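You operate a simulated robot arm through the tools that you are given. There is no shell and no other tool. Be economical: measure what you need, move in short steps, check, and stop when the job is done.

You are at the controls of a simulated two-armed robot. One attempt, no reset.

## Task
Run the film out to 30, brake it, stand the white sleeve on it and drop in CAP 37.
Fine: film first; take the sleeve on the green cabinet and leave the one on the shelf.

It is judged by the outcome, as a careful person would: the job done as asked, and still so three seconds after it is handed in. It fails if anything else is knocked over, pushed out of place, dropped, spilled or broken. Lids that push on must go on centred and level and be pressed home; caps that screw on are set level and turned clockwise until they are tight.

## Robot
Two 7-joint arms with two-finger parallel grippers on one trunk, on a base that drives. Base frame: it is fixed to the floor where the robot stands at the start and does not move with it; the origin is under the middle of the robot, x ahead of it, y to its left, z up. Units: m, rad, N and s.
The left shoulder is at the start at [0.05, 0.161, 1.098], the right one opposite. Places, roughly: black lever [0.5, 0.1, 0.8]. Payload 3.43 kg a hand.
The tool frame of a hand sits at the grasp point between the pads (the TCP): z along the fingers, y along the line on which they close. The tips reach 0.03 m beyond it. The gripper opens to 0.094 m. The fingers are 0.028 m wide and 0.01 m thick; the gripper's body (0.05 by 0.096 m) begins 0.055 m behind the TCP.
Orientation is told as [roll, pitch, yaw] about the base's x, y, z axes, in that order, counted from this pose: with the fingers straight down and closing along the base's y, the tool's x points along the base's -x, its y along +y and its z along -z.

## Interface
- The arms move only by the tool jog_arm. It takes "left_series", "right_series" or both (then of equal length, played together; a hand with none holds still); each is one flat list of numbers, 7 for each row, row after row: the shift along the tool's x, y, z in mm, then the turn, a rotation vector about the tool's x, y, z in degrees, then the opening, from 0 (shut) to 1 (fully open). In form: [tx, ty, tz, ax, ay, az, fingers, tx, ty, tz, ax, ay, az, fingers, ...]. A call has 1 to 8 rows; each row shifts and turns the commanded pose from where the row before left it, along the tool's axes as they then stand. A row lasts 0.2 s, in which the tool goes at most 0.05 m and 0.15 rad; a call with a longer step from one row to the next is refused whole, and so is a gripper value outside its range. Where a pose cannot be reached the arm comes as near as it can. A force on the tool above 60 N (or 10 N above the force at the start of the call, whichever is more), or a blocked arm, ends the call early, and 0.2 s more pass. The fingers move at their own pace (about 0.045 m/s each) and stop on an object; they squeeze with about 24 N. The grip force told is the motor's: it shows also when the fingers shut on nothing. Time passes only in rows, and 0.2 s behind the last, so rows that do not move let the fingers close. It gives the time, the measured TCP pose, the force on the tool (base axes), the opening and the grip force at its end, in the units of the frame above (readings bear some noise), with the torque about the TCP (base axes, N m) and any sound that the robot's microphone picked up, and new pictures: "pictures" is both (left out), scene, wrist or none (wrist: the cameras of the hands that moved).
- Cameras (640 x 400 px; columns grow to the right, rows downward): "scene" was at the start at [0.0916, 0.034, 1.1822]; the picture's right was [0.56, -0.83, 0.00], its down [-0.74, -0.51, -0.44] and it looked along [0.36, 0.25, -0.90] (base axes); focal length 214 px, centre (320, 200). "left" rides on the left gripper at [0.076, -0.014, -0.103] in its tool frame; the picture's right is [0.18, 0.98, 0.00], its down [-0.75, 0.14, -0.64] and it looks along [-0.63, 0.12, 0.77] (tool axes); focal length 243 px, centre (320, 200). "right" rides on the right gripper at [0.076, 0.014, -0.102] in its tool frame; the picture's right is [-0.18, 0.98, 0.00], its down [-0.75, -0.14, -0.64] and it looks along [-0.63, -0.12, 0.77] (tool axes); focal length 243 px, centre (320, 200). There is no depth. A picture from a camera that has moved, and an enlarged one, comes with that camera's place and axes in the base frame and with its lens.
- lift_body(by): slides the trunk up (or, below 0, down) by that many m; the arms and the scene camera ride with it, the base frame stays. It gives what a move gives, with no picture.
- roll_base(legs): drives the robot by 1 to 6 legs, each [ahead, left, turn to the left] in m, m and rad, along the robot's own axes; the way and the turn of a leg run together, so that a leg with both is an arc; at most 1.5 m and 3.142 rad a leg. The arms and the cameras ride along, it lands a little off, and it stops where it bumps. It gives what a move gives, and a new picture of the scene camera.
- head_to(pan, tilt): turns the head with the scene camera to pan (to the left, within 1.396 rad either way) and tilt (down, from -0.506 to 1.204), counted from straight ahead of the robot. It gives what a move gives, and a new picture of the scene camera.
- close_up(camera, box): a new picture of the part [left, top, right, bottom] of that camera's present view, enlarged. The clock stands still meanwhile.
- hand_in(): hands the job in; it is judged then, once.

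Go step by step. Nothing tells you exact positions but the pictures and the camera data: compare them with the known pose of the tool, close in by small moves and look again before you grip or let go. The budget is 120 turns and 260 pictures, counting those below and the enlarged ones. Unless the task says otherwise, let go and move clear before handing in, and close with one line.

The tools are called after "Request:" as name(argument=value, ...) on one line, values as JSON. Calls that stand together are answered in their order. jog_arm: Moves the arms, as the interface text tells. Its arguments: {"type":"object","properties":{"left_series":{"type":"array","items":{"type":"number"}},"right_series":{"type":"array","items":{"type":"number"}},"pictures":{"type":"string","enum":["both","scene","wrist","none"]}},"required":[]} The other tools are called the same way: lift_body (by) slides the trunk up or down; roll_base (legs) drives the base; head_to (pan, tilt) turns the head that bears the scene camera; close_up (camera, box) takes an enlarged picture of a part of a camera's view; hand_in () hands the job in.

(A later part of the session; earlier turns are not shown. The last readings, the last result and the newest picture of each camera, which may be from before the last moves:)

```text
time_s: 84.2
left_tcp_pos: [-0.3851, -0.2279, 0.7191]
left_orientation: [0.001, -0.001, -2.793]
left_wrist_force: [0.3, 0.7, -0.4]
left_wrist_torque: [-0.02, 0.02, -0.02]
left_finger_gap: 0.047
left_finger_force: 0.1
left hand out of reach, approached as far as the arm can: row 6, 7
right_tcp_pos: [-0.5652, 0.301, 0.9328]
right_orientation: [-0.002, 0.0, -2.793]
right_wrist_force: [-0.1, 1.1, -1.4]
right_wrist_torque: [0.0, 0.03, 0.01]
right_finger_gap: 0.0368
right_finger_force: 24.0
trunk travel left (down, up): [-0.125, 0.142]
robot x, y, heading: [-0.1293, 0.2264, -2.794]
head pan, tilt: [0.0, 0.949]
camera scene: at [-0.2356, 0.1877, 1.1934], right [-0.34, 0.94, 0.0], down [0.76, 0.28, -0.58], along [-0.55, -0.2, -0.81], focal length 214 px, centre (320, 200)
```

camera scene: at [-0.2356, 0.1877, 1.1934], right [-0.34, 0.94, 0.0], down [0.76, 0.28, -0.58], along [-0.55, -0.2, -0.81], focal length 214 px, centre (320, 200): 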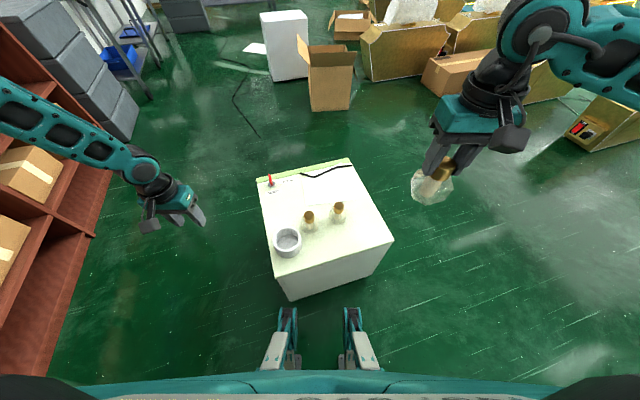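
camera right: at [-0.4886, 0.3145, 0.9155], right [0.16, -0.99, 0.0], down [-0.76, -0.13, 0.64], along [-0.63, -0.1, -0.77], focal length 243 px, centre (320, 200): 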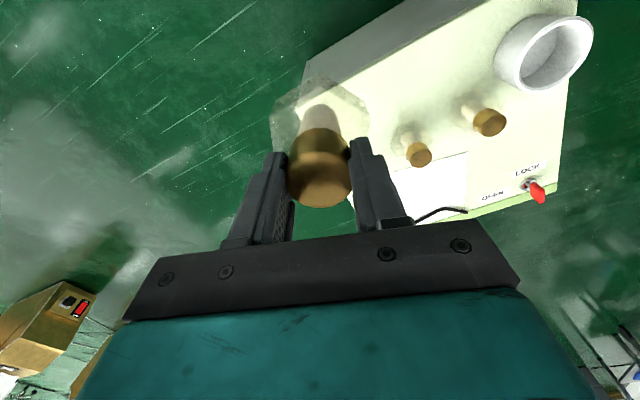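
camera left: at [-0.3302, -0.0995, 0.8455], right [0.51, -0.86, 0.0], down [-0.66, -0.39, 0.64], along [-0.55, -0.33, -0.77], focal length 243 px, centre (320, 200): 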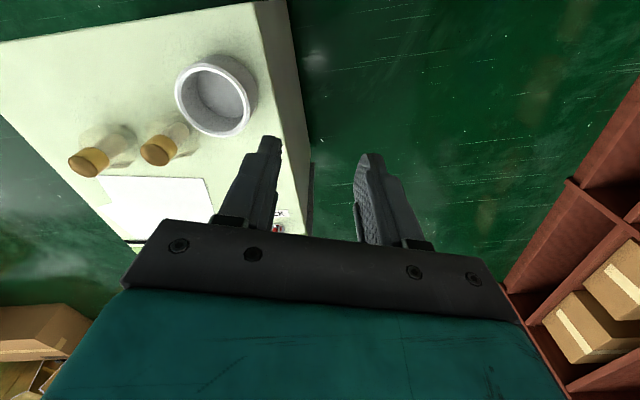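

Request:
jog_arm(left_series=[-20, 0, -40, 0, 0, 0, 0.5, -40, 0, 0, 0, 0, 0, 0.5, -45, 0, 0, 0, 0, 0, 0.5, -45, 0, 0, 0, 0, 0, 0.5, -40, 0, 10, 0, 0, 0, 0.5, 0, 0, 40, 0, 0, 0, 0.5, 0, 0, 40, 0, 0, 0, 0.5, 0, 0, 30, 0, 0, 0, 0.5])

```text
time_s: 86.0
left_tcp_pos: [-0.45, -0.2722, 0.7587]
left_orientation: [-0.002, -0.002, -2.791]
left_wrist_force: [-0.6, -0.1, 0.2]
left_wrist_torque: [0.02, 0.02, -0.05]
left_finger_gap: 0.047
left_finger_force: 0.1
left hand out of reach, approached as far as the arm can: row 3, 4, 5, 6, 7, 8
right_tcp_pos: [-0.5648, 0.3008, 0.9316]
right_orientation: [0.001, 0.001, -2.791]
right_wrist_force: [-0.2, 0.1, -0.7]
right_wrist_torque: [0.0, 0.01, 0.0]
right_finger_gap: 0.0368
right_finger_force: 24.6
trunk travel left (down, up): [-0.125, 0.142]
robot x, y, heading: [-0.1312, 0.2237, -2.79]
head pan, tilt: [0.0, 0.949]
camera scene: at [-0.2354, 0.1875, 1.1934], right [-0.34, 0.94, 0.0], down [0.76, 0.28, -0.58], along [-0.55, -0.2, -0.81], focal length 214 px, centre (320, 200)
camera left: at [-0.3817, -0.2341, 0.8596], right [0.51, -0.86, 0.0], down [-0.66, -0.39, 0.64], along [-0.55, -0.33, -0.77], focal length 243 px, centre (320, 200)
```

scene: 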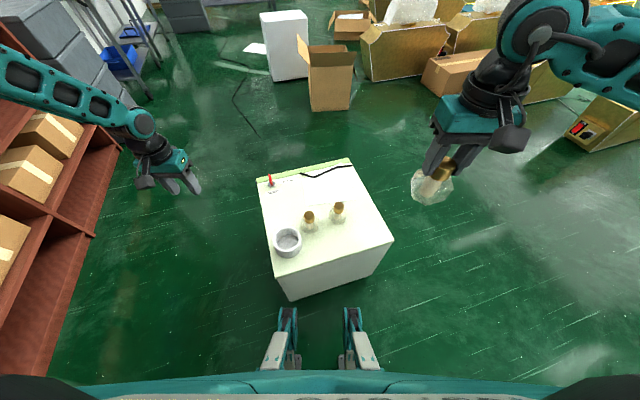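
left: 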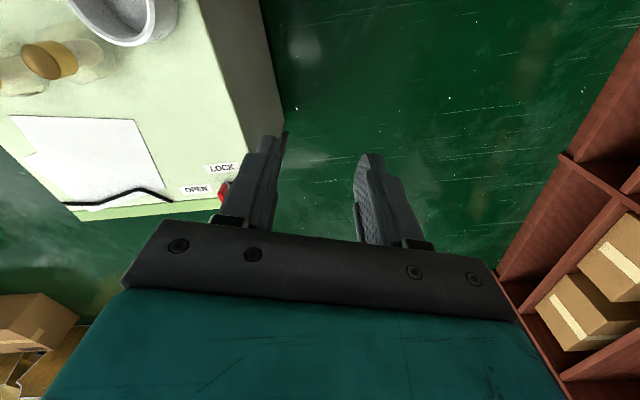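

The left arm's posture has got stuck. I bring it back to its starting pose, then approach extended-first as worked for the right arm.

Request:
jog_arm(left_series=[18, 0, -42, 0, 0, 0, 0.5, 18, 0, -42, 0, 0, 0, 0.5, 18, 0, -42, 0, 0, 0, 0.5, 18, 0, -42, 0, 0, 0, 0.5, 18, 0, -42, 0, 0, 0, 0.5, 18, 0, -42, 0, 0, 0, 0.5, 18, 0, -42, 0, 0, 0, 0.5, 18, 0, -42, 0, 0, 0, 0.5], pictures="none")

Request:
jog_arm(left_series=[-36, -20, 0, 0, 0, 0, 0.5, -36, -20, 0, 0, 0, 0, 0.5, -36, -20, 0, 0, 0, 0, 0.5, -36, -20, 0, 0, 0, 0, 0.5, -36, -20, 0, 0, 0, 0, 0.5, -30, -10, 0, 0, 0, 0, 0.5], pictures="scene")

```text
time_s: 87.8
left_tcp_pos: [-0.3129, -0.2229, 1.094]
left_orientation: [-0.001, 0.0, -2.793]
left_wrist_force: [-0.3, 0.1, 0.0]
left_wrist_torque: [0.01, 0.0, 0.02]
left_finger_gap: 0.0468
left_finger_force: 0.1
right_tcp_pos: [-0.5653, 0.3005, 0.931]
right_orientation: [0.0, -0.001, -2.794]
right_wrist_force: [-0.1, -0.8, -2.0]
right_wrist_torque: [-0.03, 0.01, 0.03]
right_finger_gap: 0.0368
right_finger_force: 24.5
trunk travel left (down, up): [-0.125, 0.142]
robot x, y, heading: [-0.1278, 0.2309, -2.794]
head pan, tilt: [0.0, 0.949]
```

```text
time_s: 89.2
left_tcp_pos: [-0.5485, -0.1936, 1.0938]
left_orientation: [0.001, 0.002, -2.788]
left_wrist_force: [-0.4, 0.0, 0.5]
left_wrist_torque: [-0.01, 0.02, 0.0]
left_finger_gap: 0.0471
left_finger_force: 0.2
right_tcp_pos: [-0.5656, 0.301, 0.9324]
right_orientation: [0.002, 0.0, -2.793]
right_wrist_force: [-0.6, -0.4, -1.6]
right_wrist_torque: [-0.03, -0.02, -0.02]
right_finger_gap: 0.0367
right_finger_force: 24.3
trunk travel left (down, up): [-0.125, 0.142]
robot x, y, heading: [-0.1235, 0.2295, -2.788]
head pan, tilt: [0.0, 0.949]
camera scene: at [-0.2359, 0.1872, 1.1933], right [-0.34, 0.94, 0.0], down [0.76, 0.28, -0.58], along [-0.55, -0.2, -0.81], focal length 214 px, centre (320, 200)
```

scene: 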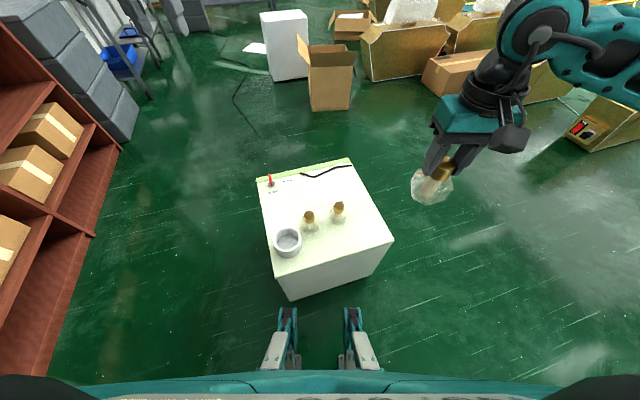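

Reached. Now straight down from there to test.

Request:
jog_arm(left_series=[0, 0, 45, 0, 0, 0, 0.5, 0, 0, 45, 0, 0, 0, 0.5, 0, 0, 45, 0, 0, 0, 0.5, 0, 0, 45, 0, 0, 0, 0.5, 0, 0, 45, 0, 0, 0, 0.5, 0, 0, 45, 0, 0, 0, 0.5, 0, 0, 45, 0, 0, 0, 0.5, 0, 0, 45, 0, 0, 0, 0.5], pictures="scene")

```text
time_s: 91.0
left_tcp_pos: [-0.4818, -0.2015, 0.7869]
left_orientation: [-0.001, -0.001, -2.791]
left_wrist_force: [0.5, 1.0, 0.7]
left_wrist_torque: [-0.01, -0.02, -0.04]
left_finger_gap: 0.047
left_finger_force: 0.2
left hand out of reach, approached as far as the arm can: row 5, 6, 7, 8
right_tcp_pos: [-0.5649, 0.3004, 0.9329]
right_orientation: [0.001, 0.0, -2.792]
right_wrist_force: [-0.3, 0.5, -1.2]
right_wrist_torque: [-0.01, -0.01, 0.02]
right_finger_gap: 0.0367
right_finger_force: 23.6
trunk travel left (down, up): [-0.125, 0.142]
robot x, y, heading: [-0.1294, 0.2258, -2.793]
head pan, tilt: [0.0, 0.949]
camera scene: at [-0.2354, 0.1875, 1.1934], right [-0.34, 0.94, 0.0], down [0.76, 0.28, -0.58], along [-0.55, -0.2, -0.81], focal length 214 px, centre (320, 200)
```

scene: 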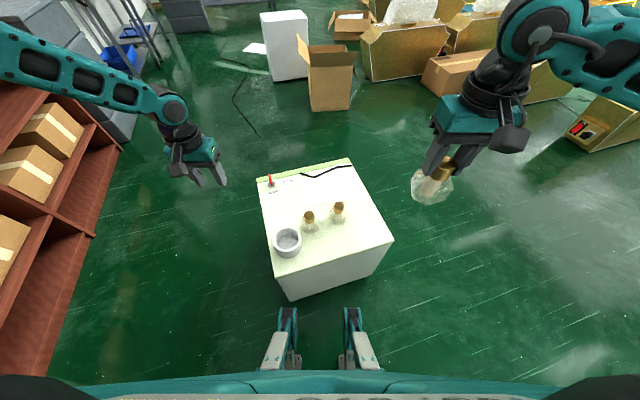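

The left arm hits the same limit. Its start posture differed from the right's (which began with the hand near the middle), so I try resetting its elbow by swinging the left hand to the centre at height first, moving the right hand outward to make room.

Request:
jog_arm(left_series=[11, 0, -43, 0, 0, 0, 0.5, 11, 0, -43, 0, 0, 0, 0.5, 11, 0, -43, 0, 0, 0, 0.5, 11, 0, -43, 0, 0, 0, 0.5, 11, 0, -43, 0, 0, 0, 0.5, 11, 0, -43, 0, 0, 0, 0.5, 11, 0, -43, 0, 0, 0, 0.5], right_series=[0, -15, 0, 0, 0, 0, 0.2, 0, -15, 0, 0, 0, 0, 0.2, 0, -15, 0, 0, 0, 0, 0.2, 0, -15, 0, 0, 0, 0, 0.2, 0, -15, 0, 0, 0, 0, 0.2, 0, -15, 0, 0, 0, 0, 0.2, 0, 0, 0, 0, 0, 0, 0.2], pictures="none")

Request:
jog_arm(left_series=[0, -40, 0, 0, 0, 0, 0.5, 0, -40, 0, 0, 0, 0, 0.5, 0, -40, 0, 0, 0, 0, 0.5, 0, -40, 0, 0, 0, 0, 0.5, 0, -40, 0, 0, 0, 0, 0.5, 0, -40, 0, 0, 0, 0, 0.5, 0, -40, 0, 0, 0, 0, 0.5], pictures="scene")

```text
time_s: 92.6
left_tcp_pos: [-0.4092, -0.1752, 1.0894]
left_orientation: [-0.001, 0.0, -2.792]
left_wrist_force: [0.0, 0.1, -0.8]
left_wrist_torque: [-0.01, 0.01, 0.01]
left_finger_gap: 0.0469
left_finger_force: 0.0
right_tcp_pos: [-0.5958, 0.3853, 0.9332]
right_orientation: [-0.002, 0.002, -2.792]
right_wrist_force: [-0.1, -0.8, -1.1]
right_wrist_torque: [-0.01, 0.0, -0.01]
right_finger_gap: 0.0371
right_finger_force: 24.1
trunk travel left (down, up): [-0.125, 0.142]
robot x, y, heading: [-0.1296, 0.2285, -2.792]
head pan, tilt: [0.0, 0.949]
```

```text
time_s: 94.2
left_tcp_pos: [-0.4679, -0.0158, 1.0894]
left_orientation: [-0.002, -0.003, -2.791]
left_wrist_force: [0.2, -0.2, -0.7]
left_wrist_torque: [-0.03, 0.0, -0.02]
left_finger_gap: 0.047
left_finger_force: 0.0
left hand out of reach, approached as far as the arm can: row 5, 6, 7
right_tcp_pos: [-0.595, 0.3846, 0.9328]
right_orientation: [0.0, 0.001, -2.792]
right_wrist_force: [-0.3, 0.5, -0.9]
right_wrist_torque: [0.0, 0.02, -0.01]
right_finger_gap: 0.0371
right_finger_force: 24.0
trunk travel left (down, up): [-0.125, 0.142]
robot x, y, heading: [-0.1282, 0.2277, -2.79]
head pan, tilt: [0.0, 0.949]
camera scene: at [-0.2353, 0.1876, 1.1934], right [-0.34, 0.94, 0.0], down [0.76, 0.28, -0.58], along [-0.55, -0.2, -0.81], focal length 214 px, centre (320, 200)
```

scene: 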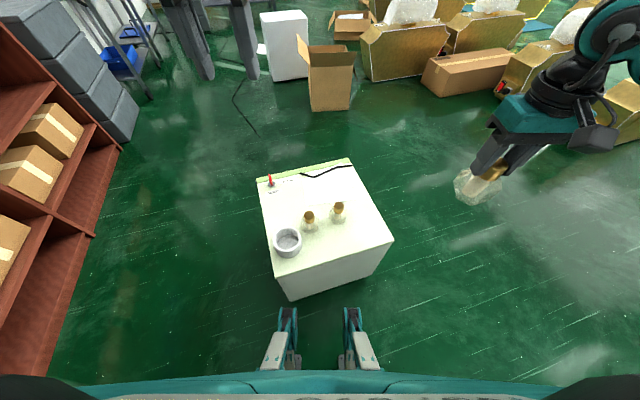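

The left wrist seems at its turning limit. I turn the left hand clockwise and test whether that frees it.

Request:
jog_arm(left_series=[0, 0, 0, 0, 0, 8, 0.5, 0, 0, 0, 0, 0, 8, 0.5, 0, 0, 0, 0, 0, 8, 0.5, 0, 0, 0, 0, 0, 8, 0.5, 0, 0, 0, 0, 0, 8, 0.5, 0, 0, 0, 0, 0, 8, 0.5, 0, 0, 0, 0, 0, 8, 0.5], pictures="none")

Request:
jog_arm(left_series=[0, 0, 45, 0, 0, 0, 0.5, 0, 0, 45, 0, 0, 0, 0.5, 0, 0, 45, 0, 0, 0, 0.5, 0, 0, 45, 0, 0, 0, 0.5, 0, 0, 45, 0, 0, 0, 0.5, 0, 0, 45, 0, 0, 0, 0.5, 0, 0, 45, 0, 0, 0, 0.5, 0, 0, 45, 0, 0, 0, 0.5], pictures="wrist")

```text
time_s: 95.8
left_tcp_pos: [-0.4678, -0.0162, 1.0889]
left_orientation: [-0.001, -0.002, 2.511]
left_wrist_force: [0.1, -0.1, 0.0]
left_wrist_torque: [-0.01, -0.01, -0.04]
left_finger_gap: 0.047
left_finger_force: 0.1
right_tcp_pos: [-0.5939, 0.3848, 0.932]
right_orientation: [0.001, 0.0, -2.791]
right_wrist_force: [0.8, 0.0, -1.1]
right_wrist_torque: [0.01, 0.0, 0.01]
right_finger_gap: 0.0369
right_finger_force: 24.4
trunk travel left (down, up): [-0.125, 0.142]
robot x, y, heading: [-0.1288, 0.2254, -2.792]
head pan, tilt: [0.0, 0.949]
```

```text
time_s: 97.6
left_tcp_pos: [-0.4157, -0.0773, 0.7888]
left_orientation: [-0.001, -0.001, 2.512]
left_wrist_force: [0.0, 0.1, -0.5]
left_wrist_torque: [0.03, 0.0, -0.05]
left_finger_gap: 0.047
left_finger_force: 0.1
left hand out of reach, approached as far as the arm can: row 4, 5, 6, 7, 8
right_tcp_pos: [-0.5946, 0.3842, 0.9326]
right_orientation: [0.001, 0.001, -2.792]
right_wrist_force: [0.2, -0.1, -2.0]
right_wrist_torque: [-0.01, 0.03, -0.03]
right_finger_gap: 0.0367
right_finger_force: 24.1
trunk travel left (down, up): [-0.125, 0.142]
robot x, y, heading: [-0.1279, 0.2278, -2.793]
head pan, tilt: [0.0, 0.949]
camera left: at [-0.3454, -0.1115, 0.8899], right [-0.43, -0.9, 0.0], down [-0.69, 0.33, 0.64], along [-0.58, 0.28, -0.77], focal length 243 px, centre (320, 200)
```

left: 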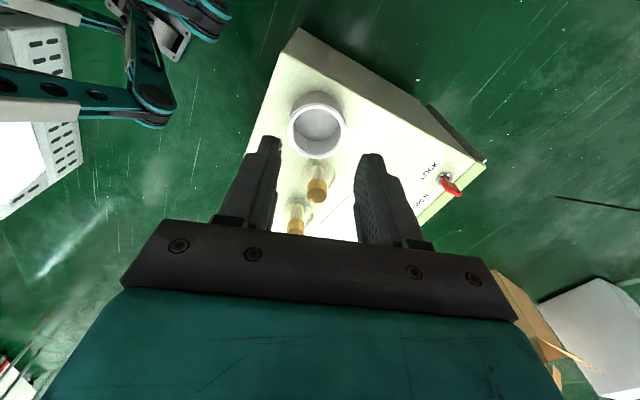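

The left arm cannot get low enough here, so I'll use the right arm for everything: carry CAP 37 to the table and stand it on the film, come back for the sleeve, stand it on the film, then drop CAP 37 in. First I raise and stow both hands.

Request:
jog_arm(left_series=[0, 0, -40, 0, 0, -7, 0.5, 0, 0, -40, 0, 0, -7, 0.5, 0, 0, -40, 0, 0, -7, 0.5, 0, 0, -40, 0, 0, -7, 0.5, 0, 0, -40, 0, 0, -7, 0.5, 0, 0, -40, 0, 0, -7, 0.5, 0, 0, -40, 0, 0, -7, 0.5, 0, 0, -40, 0, 0, -7, 0.5], right_series=[8, 5, -22, 0, 0, 0, 0.2, 8, 5, -22, 0, 0, 0, 0.2, 8, 5, -22, 0, 0, 0, 0.2, 8, 5, -22, 0, 0, 0, 0.2, 8, 5, -22, 0, 0, 0, 0.2, 8, 5, -22, 0, 0, 0, 0.2, 8, 5, -22, 0, 0, 0, 0.2, 8, 5, -22, 0, 0, 0, 0.2], pictures="none")

Request:
roll_base(legs=[[-0.05, 0, 0], [0, 0.38, 0]])

```text
time_s: 99.4
left_tcp_pos: [-0.4143, -0.0773, 1.1094]
left_orientation: [-0.003, 0.0, -2.79]
left_wrist_force: [-0.3, 0.5, -1.0]
left_wrist_torque: [0.04, 0.02, 0.01]
left_finger_gap: 0.0468
left_finger_force: 0.0
right_tcp_pos: [-0.5196, 0.3683, 1.1085]
right_orientation: [-0.001, 0.0, -2.793]
right_wrist_force: [-0.1, 0.3, -0.8]
right_wrist_torque: [0.0, 0.02, -0.01]
right_finger_gap: 0.0366
right_finger_force: 24.2
trunk travel left (down, up): [-0.125, 0.142]
robot x, y, heading: [-0.1249, 0.222, -2.79]
head pan, tilt: [0.0, 0.949]
```

```text
time_s: 102.3
left_tcp_pos: [-0.2367, -0.4153, 1.108]
left_orientation: [-0.001, -0.001, -2.792]
left_wrist_force: [0.3, 0.2, -0.6]
left_wrist_torque: [-0.02, 0.02, 0.01]
left_finger_gap: 0.0471
left_finger_force: 0.1
right_tcp_pos: [-0.3447, 0.0294, 1.1092]
right_orientation: [0.0, 0.001, -2.791]
right_wrist_force: [-0.5, 0.6, -1.1]
right_wrist_torque: [0.0, -0.01, -0.02]
right_finger_gap: 0.0368
right_finger_force: 23.8
trunk travel left (down, up): [-0.125, 0.142]
robot x, y, heading: [0.0458, -0.1124, -2.795]
head pan, tilt: [0.0, 0.949]
camera scene: at [-0.0588, -0.1501, 1.1934], right [-0.34, 0.94, 0.0], down [0.76, 0.28, -0.58], along [-0.55, -0.2, -0.81], focal length 214 px, centre (320, 200)
```

scene: 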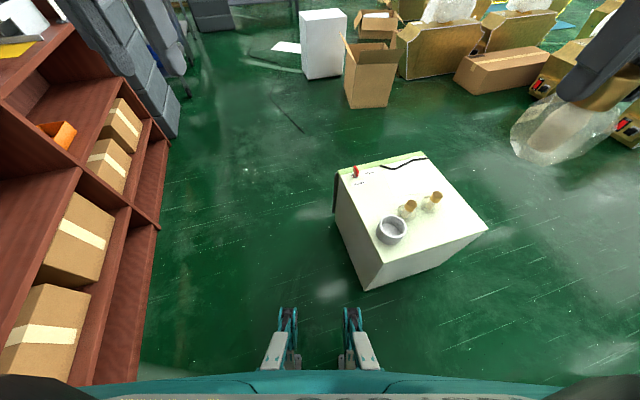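

Request:
lift_body(by=0.1)

Request:
roll_base(legs=[[0, 0, -2.842], [0.1, 0, 0]])

Request:
head_to(pan=-0.1, tilt=0.95)

```text
time_s: 103.7
left_tcp_pos: [-0.2365, -0.4144, 1.2084]
left_orientation: [0.0, 0.0, -2.791]
left_wrist_force: [-0.2, 0.2, -0.7]
left_wrist_torque: [0.01, 0.02, -0.03]
left_finger_gap: 0.047
left_finger_force: 0.2
right_tcp_pos: [-0.3444, 0.0314, 1.2085]
right_orientation: [-0.001, -0.001, -2.791]
right_wrist_force: [-0.7, 0.0, -1.0]
right_wrist_torque: [0.01, 0.03, -0.01]
right_finger_gap: 0.0367
right_finger_force: 23.8
trunk travel left (down, up): [-0.225, 0.042]
robot x, y, heading: [0.0442, -0.1113, -2.791]
head pan, tilt: [0.0, 0.949]
```

```text
time_s: 111.5
left_tcp_pos: [0.3116, 0.3228, 1.208]
left_orientation: [0.0, -0.001, 0.642]
left_wrist_force: [0.8, -0.1, 0.6]
left_wrist_torque: [-0.05, 0.03, -0.02]
left_finger_gap: 0.0471
left_finger_force: 0.0
right_tcp_pos: [0.5411, -0.0744, 1.2088]
right_orientation: [0.001, 0.002, 0.642]
right_wrist_force: [-0.1, 0.4, -1.8]
right_wrist_torque: [-0.01, -0.03, 0.02]
right_finger_gap: 0.0367
right_finger_force: 24.1
trunk travel left (down, up): [-0.225, 0.042]
robot x, y, heading: [0.1272, -0.0502, 0.64]
head pan, tilt: [0.0, 0.949]
camera scene: at [0.2172, 0.0156, 1.2933], right [0.6, -0.8, 0.0], down [-0.65, -0.49, -0.58], along [0.47, 0.35, -0.81], focal length 214 px, centre (320, 200)
```

scene: 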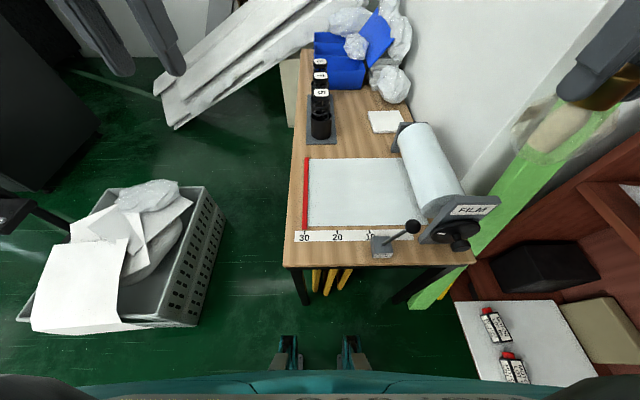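

```text
time_s: 112.2
left_tcp_pos: [0.3113, 0.3215, 1.2076]
left_orientation: [-0.001, -0.001, 0.64]
left_wrist_force: [0.4, 0.3, 0.2]
left_wrist_torque: [0.02, -0.02, 0.03]
left_finger_gap: 0.047
left_finger_force: 0.0
right_tcp_pos: [0.5416, -0.0752, 1.2096]
right_orientation: [0.0, 0.002, 0.641]
right_wrist_force: [-0.2, 0.0, -1.8]
right_wrist_torque: [-0.01, 0.01, -0.01]
right_finger_gap: 0.0365
right_finger_force: 24.0
trunk travel left (down, up): [-0.225, 0.042]
robot x, y, heading: [0.1242, -0.0504, 0.64]
head pan, tilt: [-0.099, 0.949]
camera scene: at [0.2204, 0.009, 1.2934], right [0.51, -0.86, 0.0], down [-0.7, -0.42, -0.58], along [0.5, 0.3, -0.81], focal length 214 px, centre (320, 200)
```

scene: 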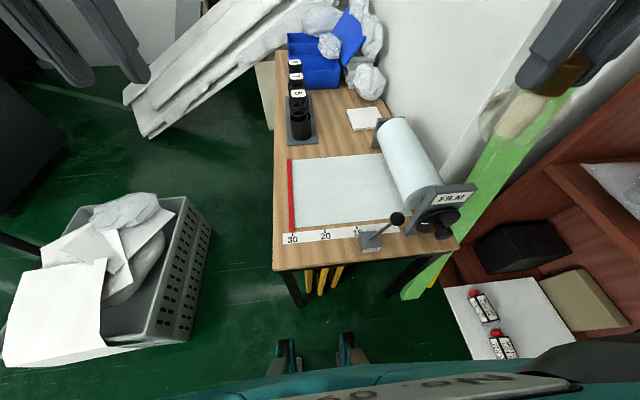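

Film still at 30 and lever on. I move CAP 37 over the film's inner part at height, then lower the trunk.

Request:
jog_arm(right_series=[-39, 20, 0, 0, 0, 0, 0.2, -39, 20, 0, 0, 0, 0, 0.2, -39, 20, 0, 0, 0, 0, 0.2, -39, 20, 0, 0, 0, 0, 0.2, -39, 20, 0, 0, 0, 0, 0.2, -38, 20, 0, 0, 0, 0, 0.2], pictures="none")

Request:
lift_body(by=-0.12)

Request:
jog_arm(right_series=[0, 0, 40, 0, 0, 0, 0.2, 0, 0, 40, 0, 0, 0, 0.2, 0, 0, 40, 0, 0, 0, 0.2, 0, 0, 40, 0, 0, 0, 0.2, 0, 0, 40, 0, 0, 0, 0.2])

```text
time_s: 113.6
left_tcp_pos: [0.31, 0.3226, 1.208]
left_orientation: [-0.003, 0.0, 0.641]
left_wrist_force: [-0.3, -0.3, -0.5]
left_wrist_torque: [-0.04, -0.02, 0.01]
left_finger_gap: 0.0468
left_finger_force: 0.0
right_tcp_pos: [0.6548, 0.1613, 1.2075]
right_orientation: [-0.004, -0.001, 0.639]
right_wrist_force: [-0.2, -0.2, -1.3]
right_wrist_torque: [0.02, 0.01, 0.0]
right_finger_gap: 0.0367
right_finger_force: 24.0
trunk travel left (down, up): [-0.225, 0.042]
robot x, y, heading: [0.1249, -0.05, 0.639]
head pan, tilt: [-0.099, 0.949]
```

```text
time_s: 115.1
left_tcp_pos: [0.3109, 0.3208, 1.0889]
left_orientation: [-0.001, -0.001, 0.64]
left_wrist_force: [-0.2, -0.4, -0.5]
left_wrist_torque: [0.0, 0.0, 0.02]
left_finger_gap: 0.047
left_finger_force: 0.1
right_tcp_pos: [0.6552, 0.1595, 1.0876]
right_orientation: [0.0, 0.0, 0.64]
right_wrist_force: [-0.1, -0.4, -0.9]
right_wrist_torque: [0.02, -0.03, -0.01]
right_finger_gap: 0.0365
right_finger_force: 24.5
trunk travel left (down, up): [-0.105, 0.162]
robot x, y, heading: [0.1225, -0.0509, 0.638]
head pan, tilt: [-0.099, 0.949]
```

```text
time_s: 116.3
left_tcp_pos: [0.3106, 0.3211, 1.0879]
left_orientation: [0.0, -0.001, 0.64]
left_wrist_force: [0.9, 0.0, -0.4]
left_wrist_torque: [0.0, 0.0, 0.0]
left_finger_gap: 0.0468
left_finger_force: 0.0
right_tcp_pos: [0.6566, 0.1607, 0.8882]
right_orientation: [-0.001, 0.001, 0.64]
right_wrist_force: [0.0, 0.5, -1.2]
right_wrist_torque: [-0.01, 0.02, 0.01]
right_finger_gap: 0.0366
right_finger_force: 24.2
trunk travel left (down, up): [-0.105, 0.162]
robot x, y, heading: [0.1254, -0.054, 0.643]
head pan, tilt: [-0.099, 0.949]
camera scene: at [0.2207, 0.0091, 1.1734], right [0.51, -0.86, 0.0], down [-0.7, -0.42, -0.58], along [0.5, 0.3, -0.81], focal length 214 px, centre (320, 200)
camera right: at [0.5854, 0.1279, 0.9911], right [-0.44, 0.9, 0.0], down [0.69, 0.34, 0.64], along [0.58, 0.28, -0.77], focal length 243 px, centre (320, 200)
```

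scene: 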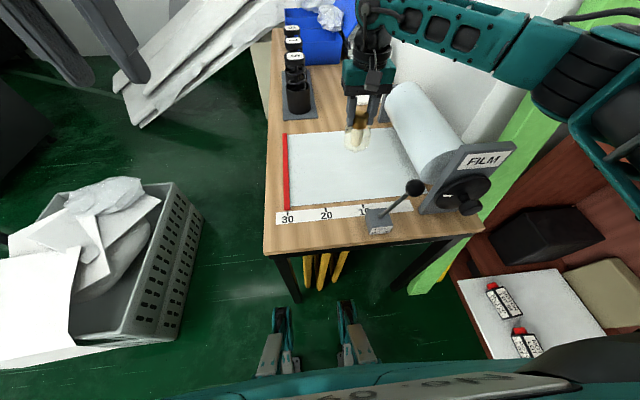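
right: 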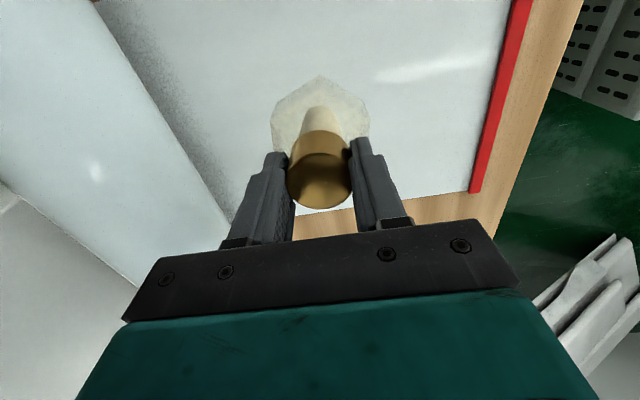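

Request:
jog_arm(right_series=[0, 0, 35, 0, 0, 0, 0.2, 0, 0, 30, 0, 0, 0, 0.2, 0, 0, 12, 0, 0, 0, 0.2, 0, 0, 4, 0, 0, 0, 0.2])

Request:
close_up(camera="scene", box=[320, 90, 400, 160])

```text
time_s: 117.3
left_tcp_pos: [0.3102, 0.3216, 1.089]
left_orientation: [0.001, 0.001, 0.64]
left_wrist_force: [-0.2, -0.5, 0.0]
left_wrist_torque: [0.01, -0.04, 0.02]
left_finger_gap: 0.047
left_finger_force: 0.1
right_tcp_pos: [0.6545, 0.1611, 0.8064]
right_orientation: [-0.001, 0.001, 0.641]
right_wrist_force: [-0.1, -1.0, -0.4]
right_wrist_torque: [0.0, 0.04, 0.0]
right_finger_gap: 0.0367
right_finger_force: 24.2
trunk travel left (down, up): [-0.105, 0.162]
robot x, y, heading: [0.125, -0.0539, 0.645]
head pan, tilt: [-0.099, 0.949]
camera scene: at [0.2205, 0.0091, 1.1734], right [0.51, -0.86, 0.0], down [-0.7, -0.42, -0.58], along [0.5, 0.3, -0.81], focal length 214 px, centre (320, 200)
camera right: at [0.5847, 0.1276, 0.9104], right [-0.44, 0.9, 0.0], down [0.69, 0.34, 0.64], along [0.58, 0.28, -0.77], focal length 243 px, centre (320, 200)
```

scene: 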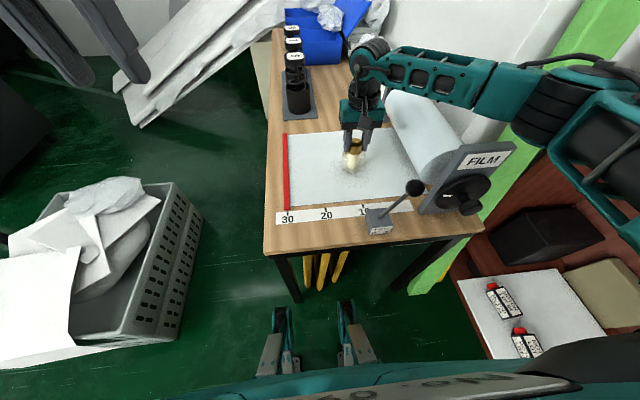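
right: 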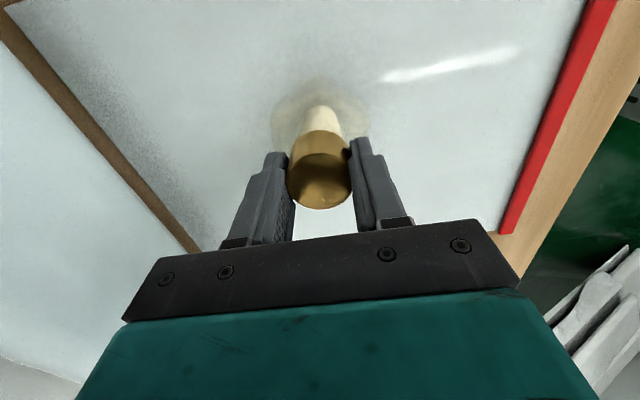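

```text
5.71 times, centred on (360, 125) of scene
camera zoom: at [0.2205, 0.0091, 1.1734], right [0.51, -0.86, 0.0], down [-0.7, -0.42, -0.58], along [0.5, 0.3, -0.81], focal length 1226 px, centre (91, 629)
```

zoom: 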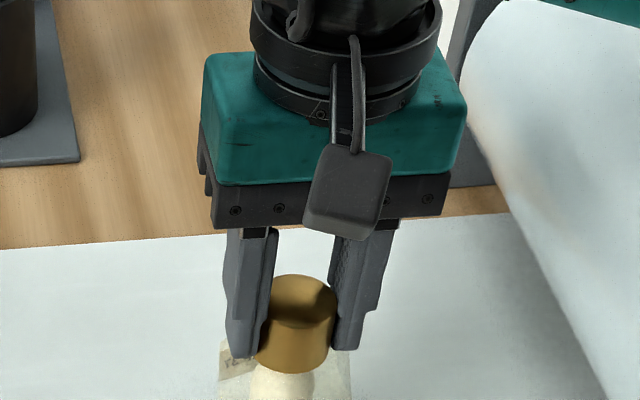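

Request:
jog_arm(right_series=[0, 0, 2, 0, 0, 0, 0.2, 0, 0, 2, 0, 0, 0, 0.2, 0, 0, 1, 0, 0, 0, 0.2], pictures="none")

Request:
jog_arm(right_series=[0, 0, 1, 0, 0, 0, 0.2, 0, 0, 1, 0, 0, 0, 0.2], pictures="none")

Request:
jog_arm(right_series=[0, 0, 1, 0, 0, 0, 0.2, 0, 0, 1, 0, 0, 0, 0.2], pictures="none")

```text
time_s: 118.1
left_tcp_pos: [0.3107, 0.3211, 1.0886]
left_orientation: [0.001, 0.0, 0.64]
left_wrist_force: [-0.1, -0.4, -0.5]
left_wrist_torque: [-0.01, -0.03, -0.01]
left_finger_gap: 0.0469
left_finger_force: 0.1
right_tcp_pos: [0.6549, 0.1605, 0.8023]
right_orientation: [-0.001, 0.001, 0.64]
right_wrist_force: [0.0, 0.2, -1.4]
right_wrist_torque: [0.03, 0.02, 0.01]
right_finger_gap: 0.0366
right_finger_force: 24.6
trunk travel left (down, up): [-0.105, 0.162]
robot x, y, heading: [0.1241, -0.0535, 0.636]
head pan, tilt: [-0.099, 0.949]
```

```text
time_s: 118.7
left_tcp_pos: [0.3105, 0.3204, 1.0876]
left_orientation: [0.001, -0.002, 0.64]
left_wrist_force: [0.0, -0.1, 0.7]
left_wrist_torque: [0.0, -0.03, 0.01]
left_finger_gap: 0.0471
left_finger_force: 0.0
right_tcp_pos: [0.6548, 0.1599, 0.8007]
right_orientation: [0.0, 0.0, 0.64]
right_wrist_force: [-0.8, 0.6, -1.5]
right_wrist_torque: [-0.04, 0.0, 0.0]
right_finger_gap: 0.0367
right_finger_force: 24.0
trunk travel left (down, up): [-0.105, 0.162]
robot x, y, heading: [0.1262, -0.053, 0.634]
head pan, tilt: [-0.099, 0.949]
```

```text
time_s: 119.3
left_tcp_pos: [0.3102, 0.3216, 1.0888]
left_orientation: [-0.001, -0.001, 0.64]
left_wrist_force: [-0.2, 0.0, -0.5]
left_wrist_torque: [0.01, -0.03, -0.04]
left_finger_gap: 0.0469
left_finger_force: 0.1
right_tcp_pos: [0.6546, 0.1613, 0.7987]
right_orientation: [0.0, 0.0, 0.639]
right_wrist_force: [0.6, -1.2, -1.7]
right_wrist_torque: [-0.01, 0.04, 0.0]
right_finger_gap: 0.0368
right_finger_force: 24.1
trunk travel left (down, up): [-0.105, 0.162]
robot x, y, heading: [0.1267, -0.0494, 0.632]
head pan, tilt: [-0.099, 0.949]
```

Request:
jog_arm(right_series=[0, 0, 1, 0, 0, 0, 0.2, 0, 0, 1, 0, 0, 0, 0.2], pictures="none")

Request:
jog_arm(right_series=[0, 0, 1, 0, 0, 0, 0.2, 0, 0, 1, 0, 0, 0, 0.2], pictures="none")

Request:
close_up(camera="right", box=[240, 70, 400, 220])

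```text
time_s: 119.9
left_tcp_pos: [0.3103, 0.3206, 1.0882]
left_orientation: [-0.003, -0.001, 0.64]
left_wrist_force: [-0.6, -0.5, -0.4]
left_wrist_torque: [-0.01, -0.01, -0.01]
left_finger_gap: 0.047
left_finger_force: 0.1
right_tcp_pos: [0.6541, 0.1602, 0.797]
right_orientation: [0.0, 0.0, 0.639]
right_wrist_force: [-0.1, -0.8, 5.6]
right_wrist_torque: [-0.17, 0.08, 0.0]
right_finger_gap: 0.0366
right_finger_force: 23.6
trunk travel left (down, up): [-0.105, 0.162]
robot x, y, heading: [0.1263, -0.052, 0.638]
head pan, tilt: [-0.099, 0.949]
```

```text
time_s: 120.5
left_tcp_pos: [0.3093, 0.3201, 1.0887]
left_orientation: [-0.002, -0.002, 0.639]
left_wrist_force: [0.0, -0.3, -0.6]
left_wrist_torque: [0.0, -0.01, 0.03]
left_finger_gap: 0.0471
left_finger_force: 0.1
right_tcp_pos: [0.6564, 0.1605, 0.7968]
right_orientation: [0.004, -0.005, 0.639]
right_wrist_force: [-1.1, -2.8, 18.1]
right_wrist_torque: [-0.25, 0.19, -0.02]
right_finger_gap: 0.0365
right_finger_force: 23.9
trunk travel left (down, up): [-0.105, 0.162]
robot x, y, heading: [0.1279, -0.0485, 0.639]
head pan, tilt: [-0.099, 0.949]
```

```text
2.67 times, centred on (320, 145) of right
camera zoom: at [0.5845, 0.127, 0.9004], right [-0.44, 0.9, 0.0], down [0.69, 0.33, 0.65], along [0.58, 0.28, -0.76], focal length 647 px, centre (320, 347)
```

zoom: 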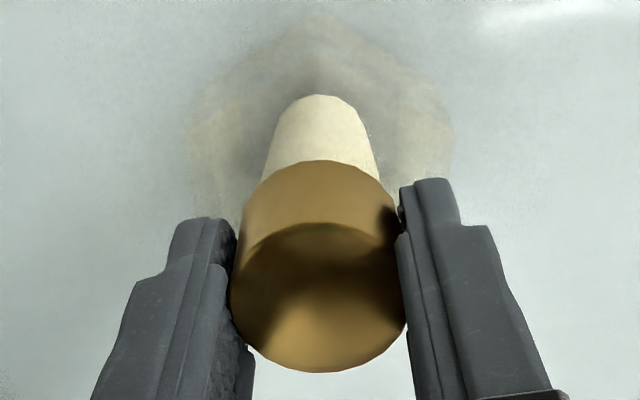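

Contact (TCP z=0.797). I ease up 2 mm, open and lift away.

Request:
jog_arm(right_series=[0, 0, -2, 0, 0, 0, 0.2, 0, 0, 0, 0, 0, 0, 0.45, 0, 0, 0, 0, 0, 0, 0.75, 0, 0, 0, 0, 0, 0, 0.75, 0, 0, -20, 0, 0, 0, 0.75, 0, 0, -40, 0, 0, 0, 0.75, 0, 0, -45, 0, 0, 0, 0.75, 0, 0, -45, 0, 0, 0, 0.75])

```text
time_s: 122.3
left_tcp_pos: [0.312, 0.3218, 1.0878]
left_orientation: [0.001, -0.001, 0.64]
left_wrist_force: [-0.6, 0.1, -0.2]
left_wrist_torque: [0.0, 0.01, -0.02]
left_finger_gap: 0.0472
left_finger_force: 0.2
right_tcp_pos: [0.6553, 0.1606, 0.9485]
right_orientation: [-0.001, -0.001, 0.638]
right_wrist_force: [0.2, -0.9, 0.7]
right_wrist_torque: [0.01, 0.01, 0.03]
right_finger_gap: 0.0707
right_finger_force: 0.0
trunk travel left (down, up): [-0.105, 0.162]
robot x, y, heading: [0.1252, -0.0503, 0.637]
head pan, tilt: [-0.099, 0.949]
camera scene: at [0.2202, 0.009, 1.1734], right [0.51, -0.86, 0.0], down [-0.7, -0.42, -0.58], along [0.5, 0.3, -0.81], focal length 214 px, centre (320, 200)
camera right: at [0.5849, 0.1278, 1.0516], right [-0.44, 0.9, 0.0], down [0.69, 0.34, 0.64], along [0.58, 0.28, -0.77], focal length 243 px, centre (320, 200)
```

scene: 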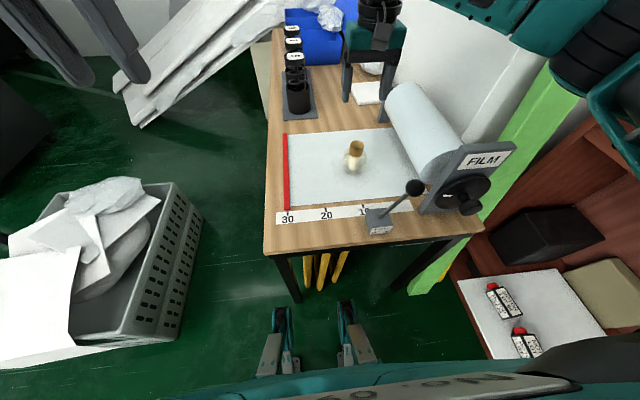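
right: 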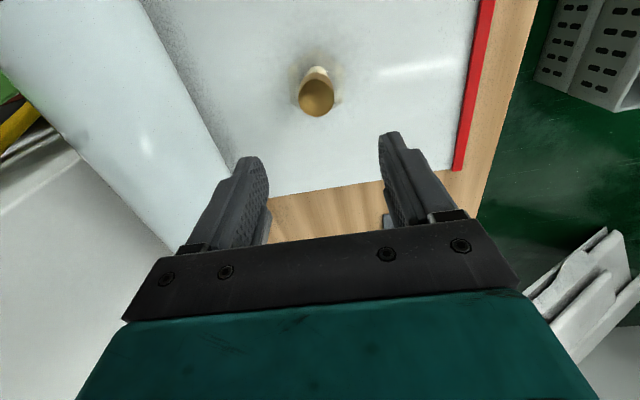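

CAP 37 stands on the film. Now I stow the right hand high and drive back for the sleeve.

Request:
jog_arm(right_series=[0, 0, -45, 0, 0, 0, 0.75, 0, 0, -45, 0, 0, 0, 0.75, 30, 0, -40, 0, 0, 0, 0.75, 40, 0, 0, 0, 0, 0, 0.75, 40, 0, 0, 0, 0, 0, 0.6, 40, 0, 0, 0, 0, 0, 0.5, 40, 0, 0, 0, 0, 0, 0.5, 20, 0, 0, 0, 0, 0, 0.5], pictures="none")

Request:
roll_base(legs=[[-0.1, 0, 0], [0, 0, 2.694]])

```text
time_s: 124.1
left_tcp_pos: [0.3098, 0.3211, 1.0888]
left_orientation: [0.0, -0.003, 0.639]
left_wrist_force: [0.0, -0.7, 0.3]
left_wrist_torque: [0.05, -0.02, 0.02]
left_finger_gap: 0.0472
left_finger_force: 0.0
right_tcp_pos: [0.487, 0.0348, 1.0769]
right_orientation: [0.002, 0.0, 0.638]
right_wrist_force: [-0.2, 1.2, 0.2]
right_wrist_torque: [0.0, 0.01, -0.02]
right_finger_gap: 0.0471
right_finger_force: 0.1
trunk travel left (down, up): [-0.105, 0.162]
robot x, y, heading: [0.1279, -0.0522, 0.639]
head pan, tilt: [-0.099, 0.949]
```

```text
time_s: 131.6
left_tcp_pos: [-0.2807, -0.3715, 1.088]
left_orientation: [0.0, 0.0, -2.942]
left_wrist_force: [0.1, 0.3, -0.1]
left_wrist_torque: [0.01, -0.01, -0.01]
left_finger_gap: 0.047
left_finger_force: 0.0
right_tcp_pos: [-0.3194, -0.0353, 1.0767]
right_orientation: [0.0, 0.002, -2.939]
right_wrist_force: [-0.1, -1.1, 0.2]
right_wrist_torque: [0.01, -0.01, -0.03]
right_finger_gap: 0.0471
right_finger_force: 0.0
trunk travel left (down, up): [-0.105, 0.162]
robot x, y, heading: [0.0431, -0.1102, -2.94]
head pan, tilt: [-0.099, 0.949]
camera scene: at [-0.066, -0.1277, 1.1734], right [-0.1, 0.99, 0.0], down [0.81, 0.08, -0.58], along [-0.58, -0.06, -0.81], focal length 214 px, centre (320, 200)
```

scene: 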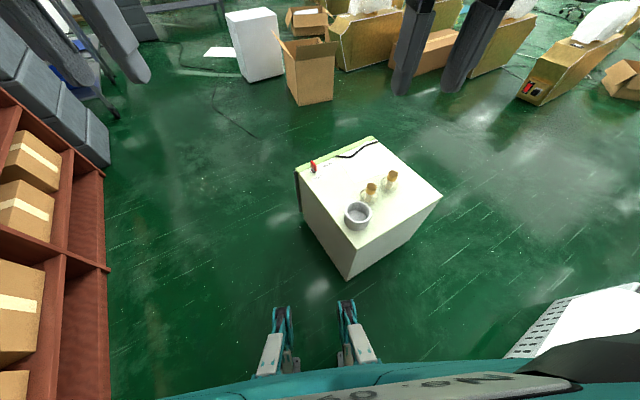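

Request:
lift_body(by=-0.1)

Request:
jog_arm(right_series=[-40, 1, 0, 0, 0, 0, 0.5, -40, 1, 0, 0, 0, 0, 0.5, -40, 1, 0, 0, 0, 0, 0.5, -40, 1, 0, 0, 0, 0, 0.5, -16, 0, 40, 0, 0, 0, 0.5, 0, 0, 45, 0, 0, 0, 0.5, 0, 0, 45, 0, 0, 0, 0.5, 0, 0, 45, 0, 0, 0, 0.5], pictures="wrist")

```text
time_s: 132.9
left_tcp_pos: [-0.2804, -0.3712, 0.9875]
left_orientation: [0.0, -0.001, -2.94]
left_wrist_force: [-0.8, 0.4, -0.5]
left_wrist_torque: [-0.01, 0.0, -0.04]
left_finger_gap: 0.047
left_finger_force: 0.1
right_tcp_pos: [-0.3189, -0.0353, 0.9767]
right_orientation: [0.0, 0.0, -2.94]
right_wrist_force: [0.2, -0.5, 0.5]
right_wrist_torque: [0.02, 0.04, -0.03]
right_finger_gap: 0.0469
right_finger_force: 0.1
trunk travel left (down, up): [-0.005, 0.262]
robot x, y, heading: [0.043, -0.1142, -2.937]
head pan, tilt: [-0.099, 0.949]
```

```text
time_s: 134.7
left_tcp_pos: [-0.2812, -0.3699, 0.9886]
left_orientation: [0.0, -0.002, -2.94]
left_wrist_force: [0.4, 0.0, 0.0]
left_wrist_torque: [-0.02, 0.05, 0.02]
left_finger_gap: 0.0466
left_finger_force: 0.1
right_tcp_pos: [-0.4908, -0.0746, 0.8016]
right_orientation: [0.0, 0.001, -2.939]
right_wrist_force: [0.0, -0.1, 0.6]
right_wrist_torque: [-0.03, 0.0, 0.0]
right_finger_gap: 0.0469
right_finger_force: 0.0
trunk travel left (down, up): [-0.005, 0.262]
robot x, y, heading: [0.0449, -0.1125, -2.94]
head pan, tilt: [-0.099, 0.949]
camera right: at [-0.4143, -0.0714, 0.9042], right [0.02, -1.0, 0.0], down [-0.77, -0.01, 0.64], along [-0.64, -0.01, -0.77], focal length 243 px, centre (320, 200)
```

right: 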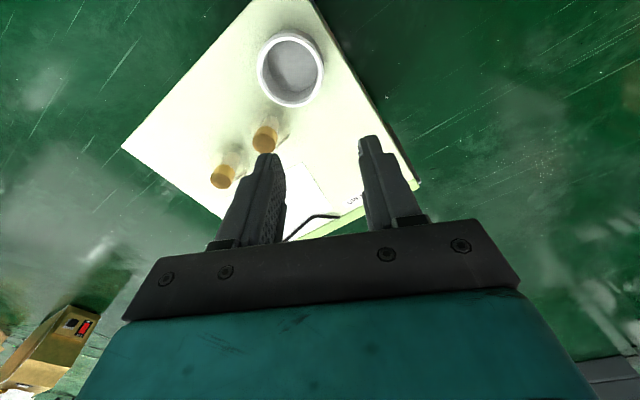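

Request:
jog_arm(right_series=[0, -3, 40, 0, 0, 0, 0.4, 0, 0, 40, 0, 0, 0, 0.4, 0, 0, 40, 0, 0, 0, 0.4, 0, 0, 40, 0, 0, 0, 0.4, 0, 0, 40, 0, 0, 0, 0.4, 0, 0, 30, 0, 0, 0, 0.4])

Request:
close_up(camera="scene", box=[300, 140, 420, 240])

```text
time_s: 136.1
left_tcp_pos: [-0.2803, -0.3702, 0.9893]
left_orientation: [-0.002, -0.002, -2.939]
left_wrist_force: [0.5, 1.3, 0.7]
left_wrist_torque: [0.03, 0.0, 0.03]
left_finger_gap: 0.0468
left_finger_force: 0.2
right_tcp_pos: [-0.4904, -0.0737, 0.5711]
right_orientation: [0.001, 0.0, -2.939]
right_wrist_force: [-0.3, -0.4, -0.2]
right_wrist_torque: [-0.01, 0.02, -0.03]
right_finger_gap: 0.0376
right_finger_force: 0.0
trunk travel left (down, up): [-0.005, 0.262]
robot x, y, heading: [0.0479, -0.1088, -2.943]
head pan, tilt: [-0.099, 0.949]
camera scene: at [-0.0661, -0.1277, 1.0734], right [-0.1, 0.99, 0.0], down [0.81, 0.08, -0.58], along [-0.58, -0.06, -0.81], focal length 214 px, centre (320, 200)
camera right: at [-0.4145, -0.0699, 0.6747], right [0.02, -1.0, 0.0], down [-0.77, -0.01, 0.64], along [-0.64, -0.01, -0.77], focal length 243 px, centre (320, 200)
```

scene: 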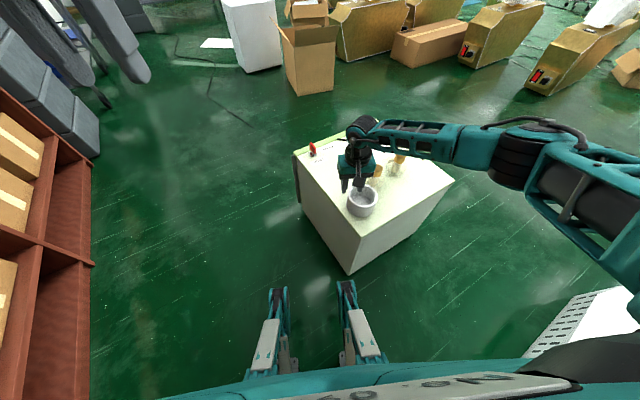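
right: 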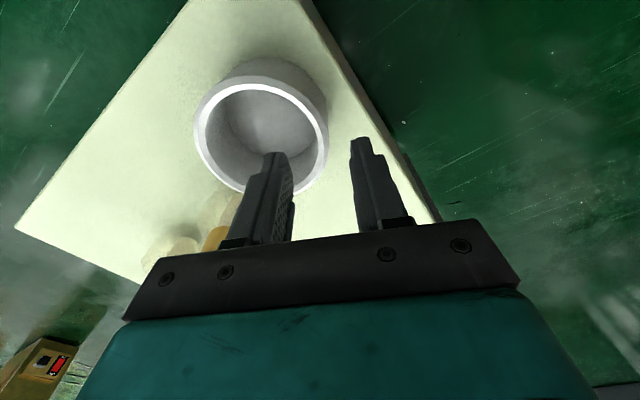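

```text
4.00 times, centred on (360, 190) of scene
camera zoom: at [-0.0661, -0.1277, 1.0734], right [-0.1, 0.99, 0.0], down [0.81, 0.08, -0.58], along [-0.58, -0.06, -0.81], focal length 858 px, centre (160, 240)
```

zoom: 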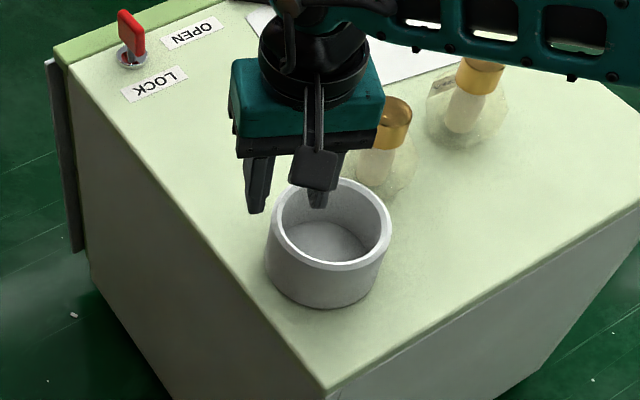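

The fingers straddle the wall. I descend 58 mm, then grip gently and check.

Request:
jog_arm(right_series=[0, 0, 20, 0, 0, 0, 0.4, 0, 0, 20, 0, 0, 0, 0.4, 0, 0, 12, 0, 0, 0, 0.4, 0, 0, 6, 0, 0, 0, 0.4], pictures="wrist")

Request:
close_up(camera="scene", box=[300, 140, 420, 240])

```text
time_s: 137.1
left_tcp_pos: [-0.2805, -0.3698, 0.9877]
left_orientation: [0.0, -0.001, -2.939]
left_wrist_force: [-1.0, -0.6, -0.4]
left_wrist_torque: [0.01, 0.0, -0.03]
left_finger_gap: 0.0472
left_finger_force: 0.1
right_tcp_pos: [-0.4909, -0.0721, 0.5127]
right_orientation: [0.0, -0.001, -2.937]
right_wrist_force: [0.4, 0.9, -0.9]
right_wrist_torque: [0.01, -0.02, 0.06]
right_finger_gap: 0.0376
right_finger_force: 0.1
trunk travel left (down, up): [-0.005, 0.262]
robot x, y, heading: [0.0456, -0.1124, -2.941]
head pan, tilt: [-0.099, 0.949]
camera right: at [-0.4143, -0.0699, 0.6166], right [0.02, -1.0, 0.0], down [-0.77, -0.01, 0.64], along [-0.64, -0.01, -0.77], focal length 243 px, centre (320, 200)
```

right: 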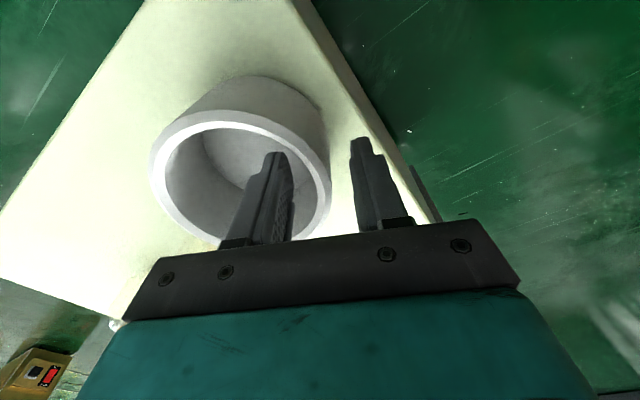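

```text
4.00 times, centred on (360, 190) of scene
camera zoom: at [-0.066, -0.1276, 1.0734], right [-0.1, 0.99, 0.0], down [0.81, 0.08, -0.58], along [-0.58, -0.06, -0.81], focal length 858 px, centre (160, 240)
```

zoom: 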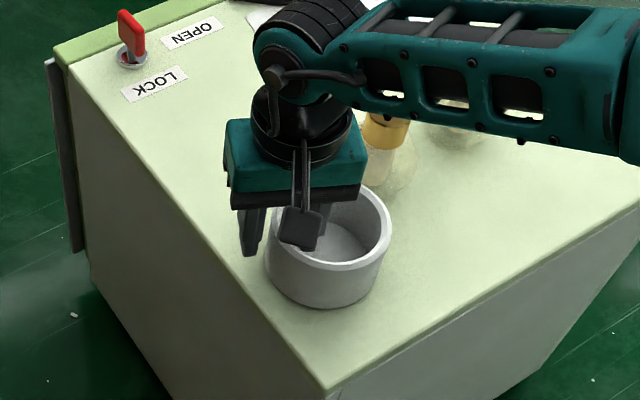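

Request:
jog_arm(right_series=[0, 0, 0, 0, 0, 0, 0.25, 0, 0, 0, 0, 0, 0, 0.1, 0, 0, 0, 0, 0, 0, 0, 0, 0, 0, 0, 0, 0, 0], pictures="wrist")

```text
time_s: 138.1
left_tcp_pos: [-0.2805, -0.3705, 0.9888]
left_orientation: [-0.002, -0.001, -2.938]
left_wrist_force: [0.1, -0.2, -0.4]
left_wrist_torque: [0.02, -0.01, 0.0]
left_finger_gap: 0.0471
left_finger_force: 0.1
right_tcp_pos: [-0.4911, -0.074, 0.5142]
right_orientation: [0.001, -0.001, -2.938]
right_wrist_force: [-0.1, 0.4, 0.5]
right_wrist_torque: [0.0, 0.0, -0.02]
right_finger_gap: 0.0116
right_finger_force: 24.0
trunk travel left (down, up): [-0.005, 0.262]
robot x, y, heading: [0.0449, -0.1104, -2.943]
head pan, tilt: [-0.099, 0.949]
camera right: at [-0.4144, -0.0698, 0.6169], right [0.02, -1.0, 0.0], down [-0.77, -0.01, 0.64], along [-0.64, -0.01, -0.77], focal length 243 px, centre (320, 200)
```

right: 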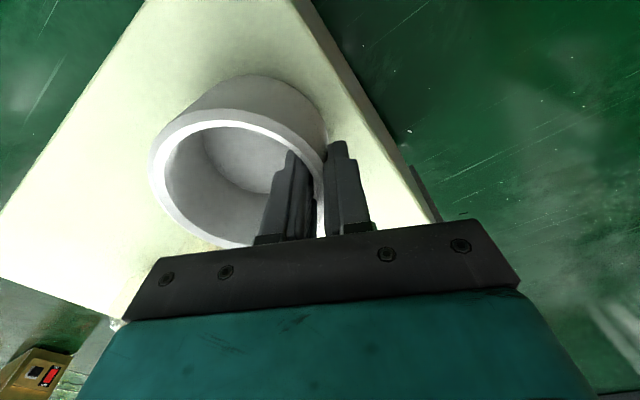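

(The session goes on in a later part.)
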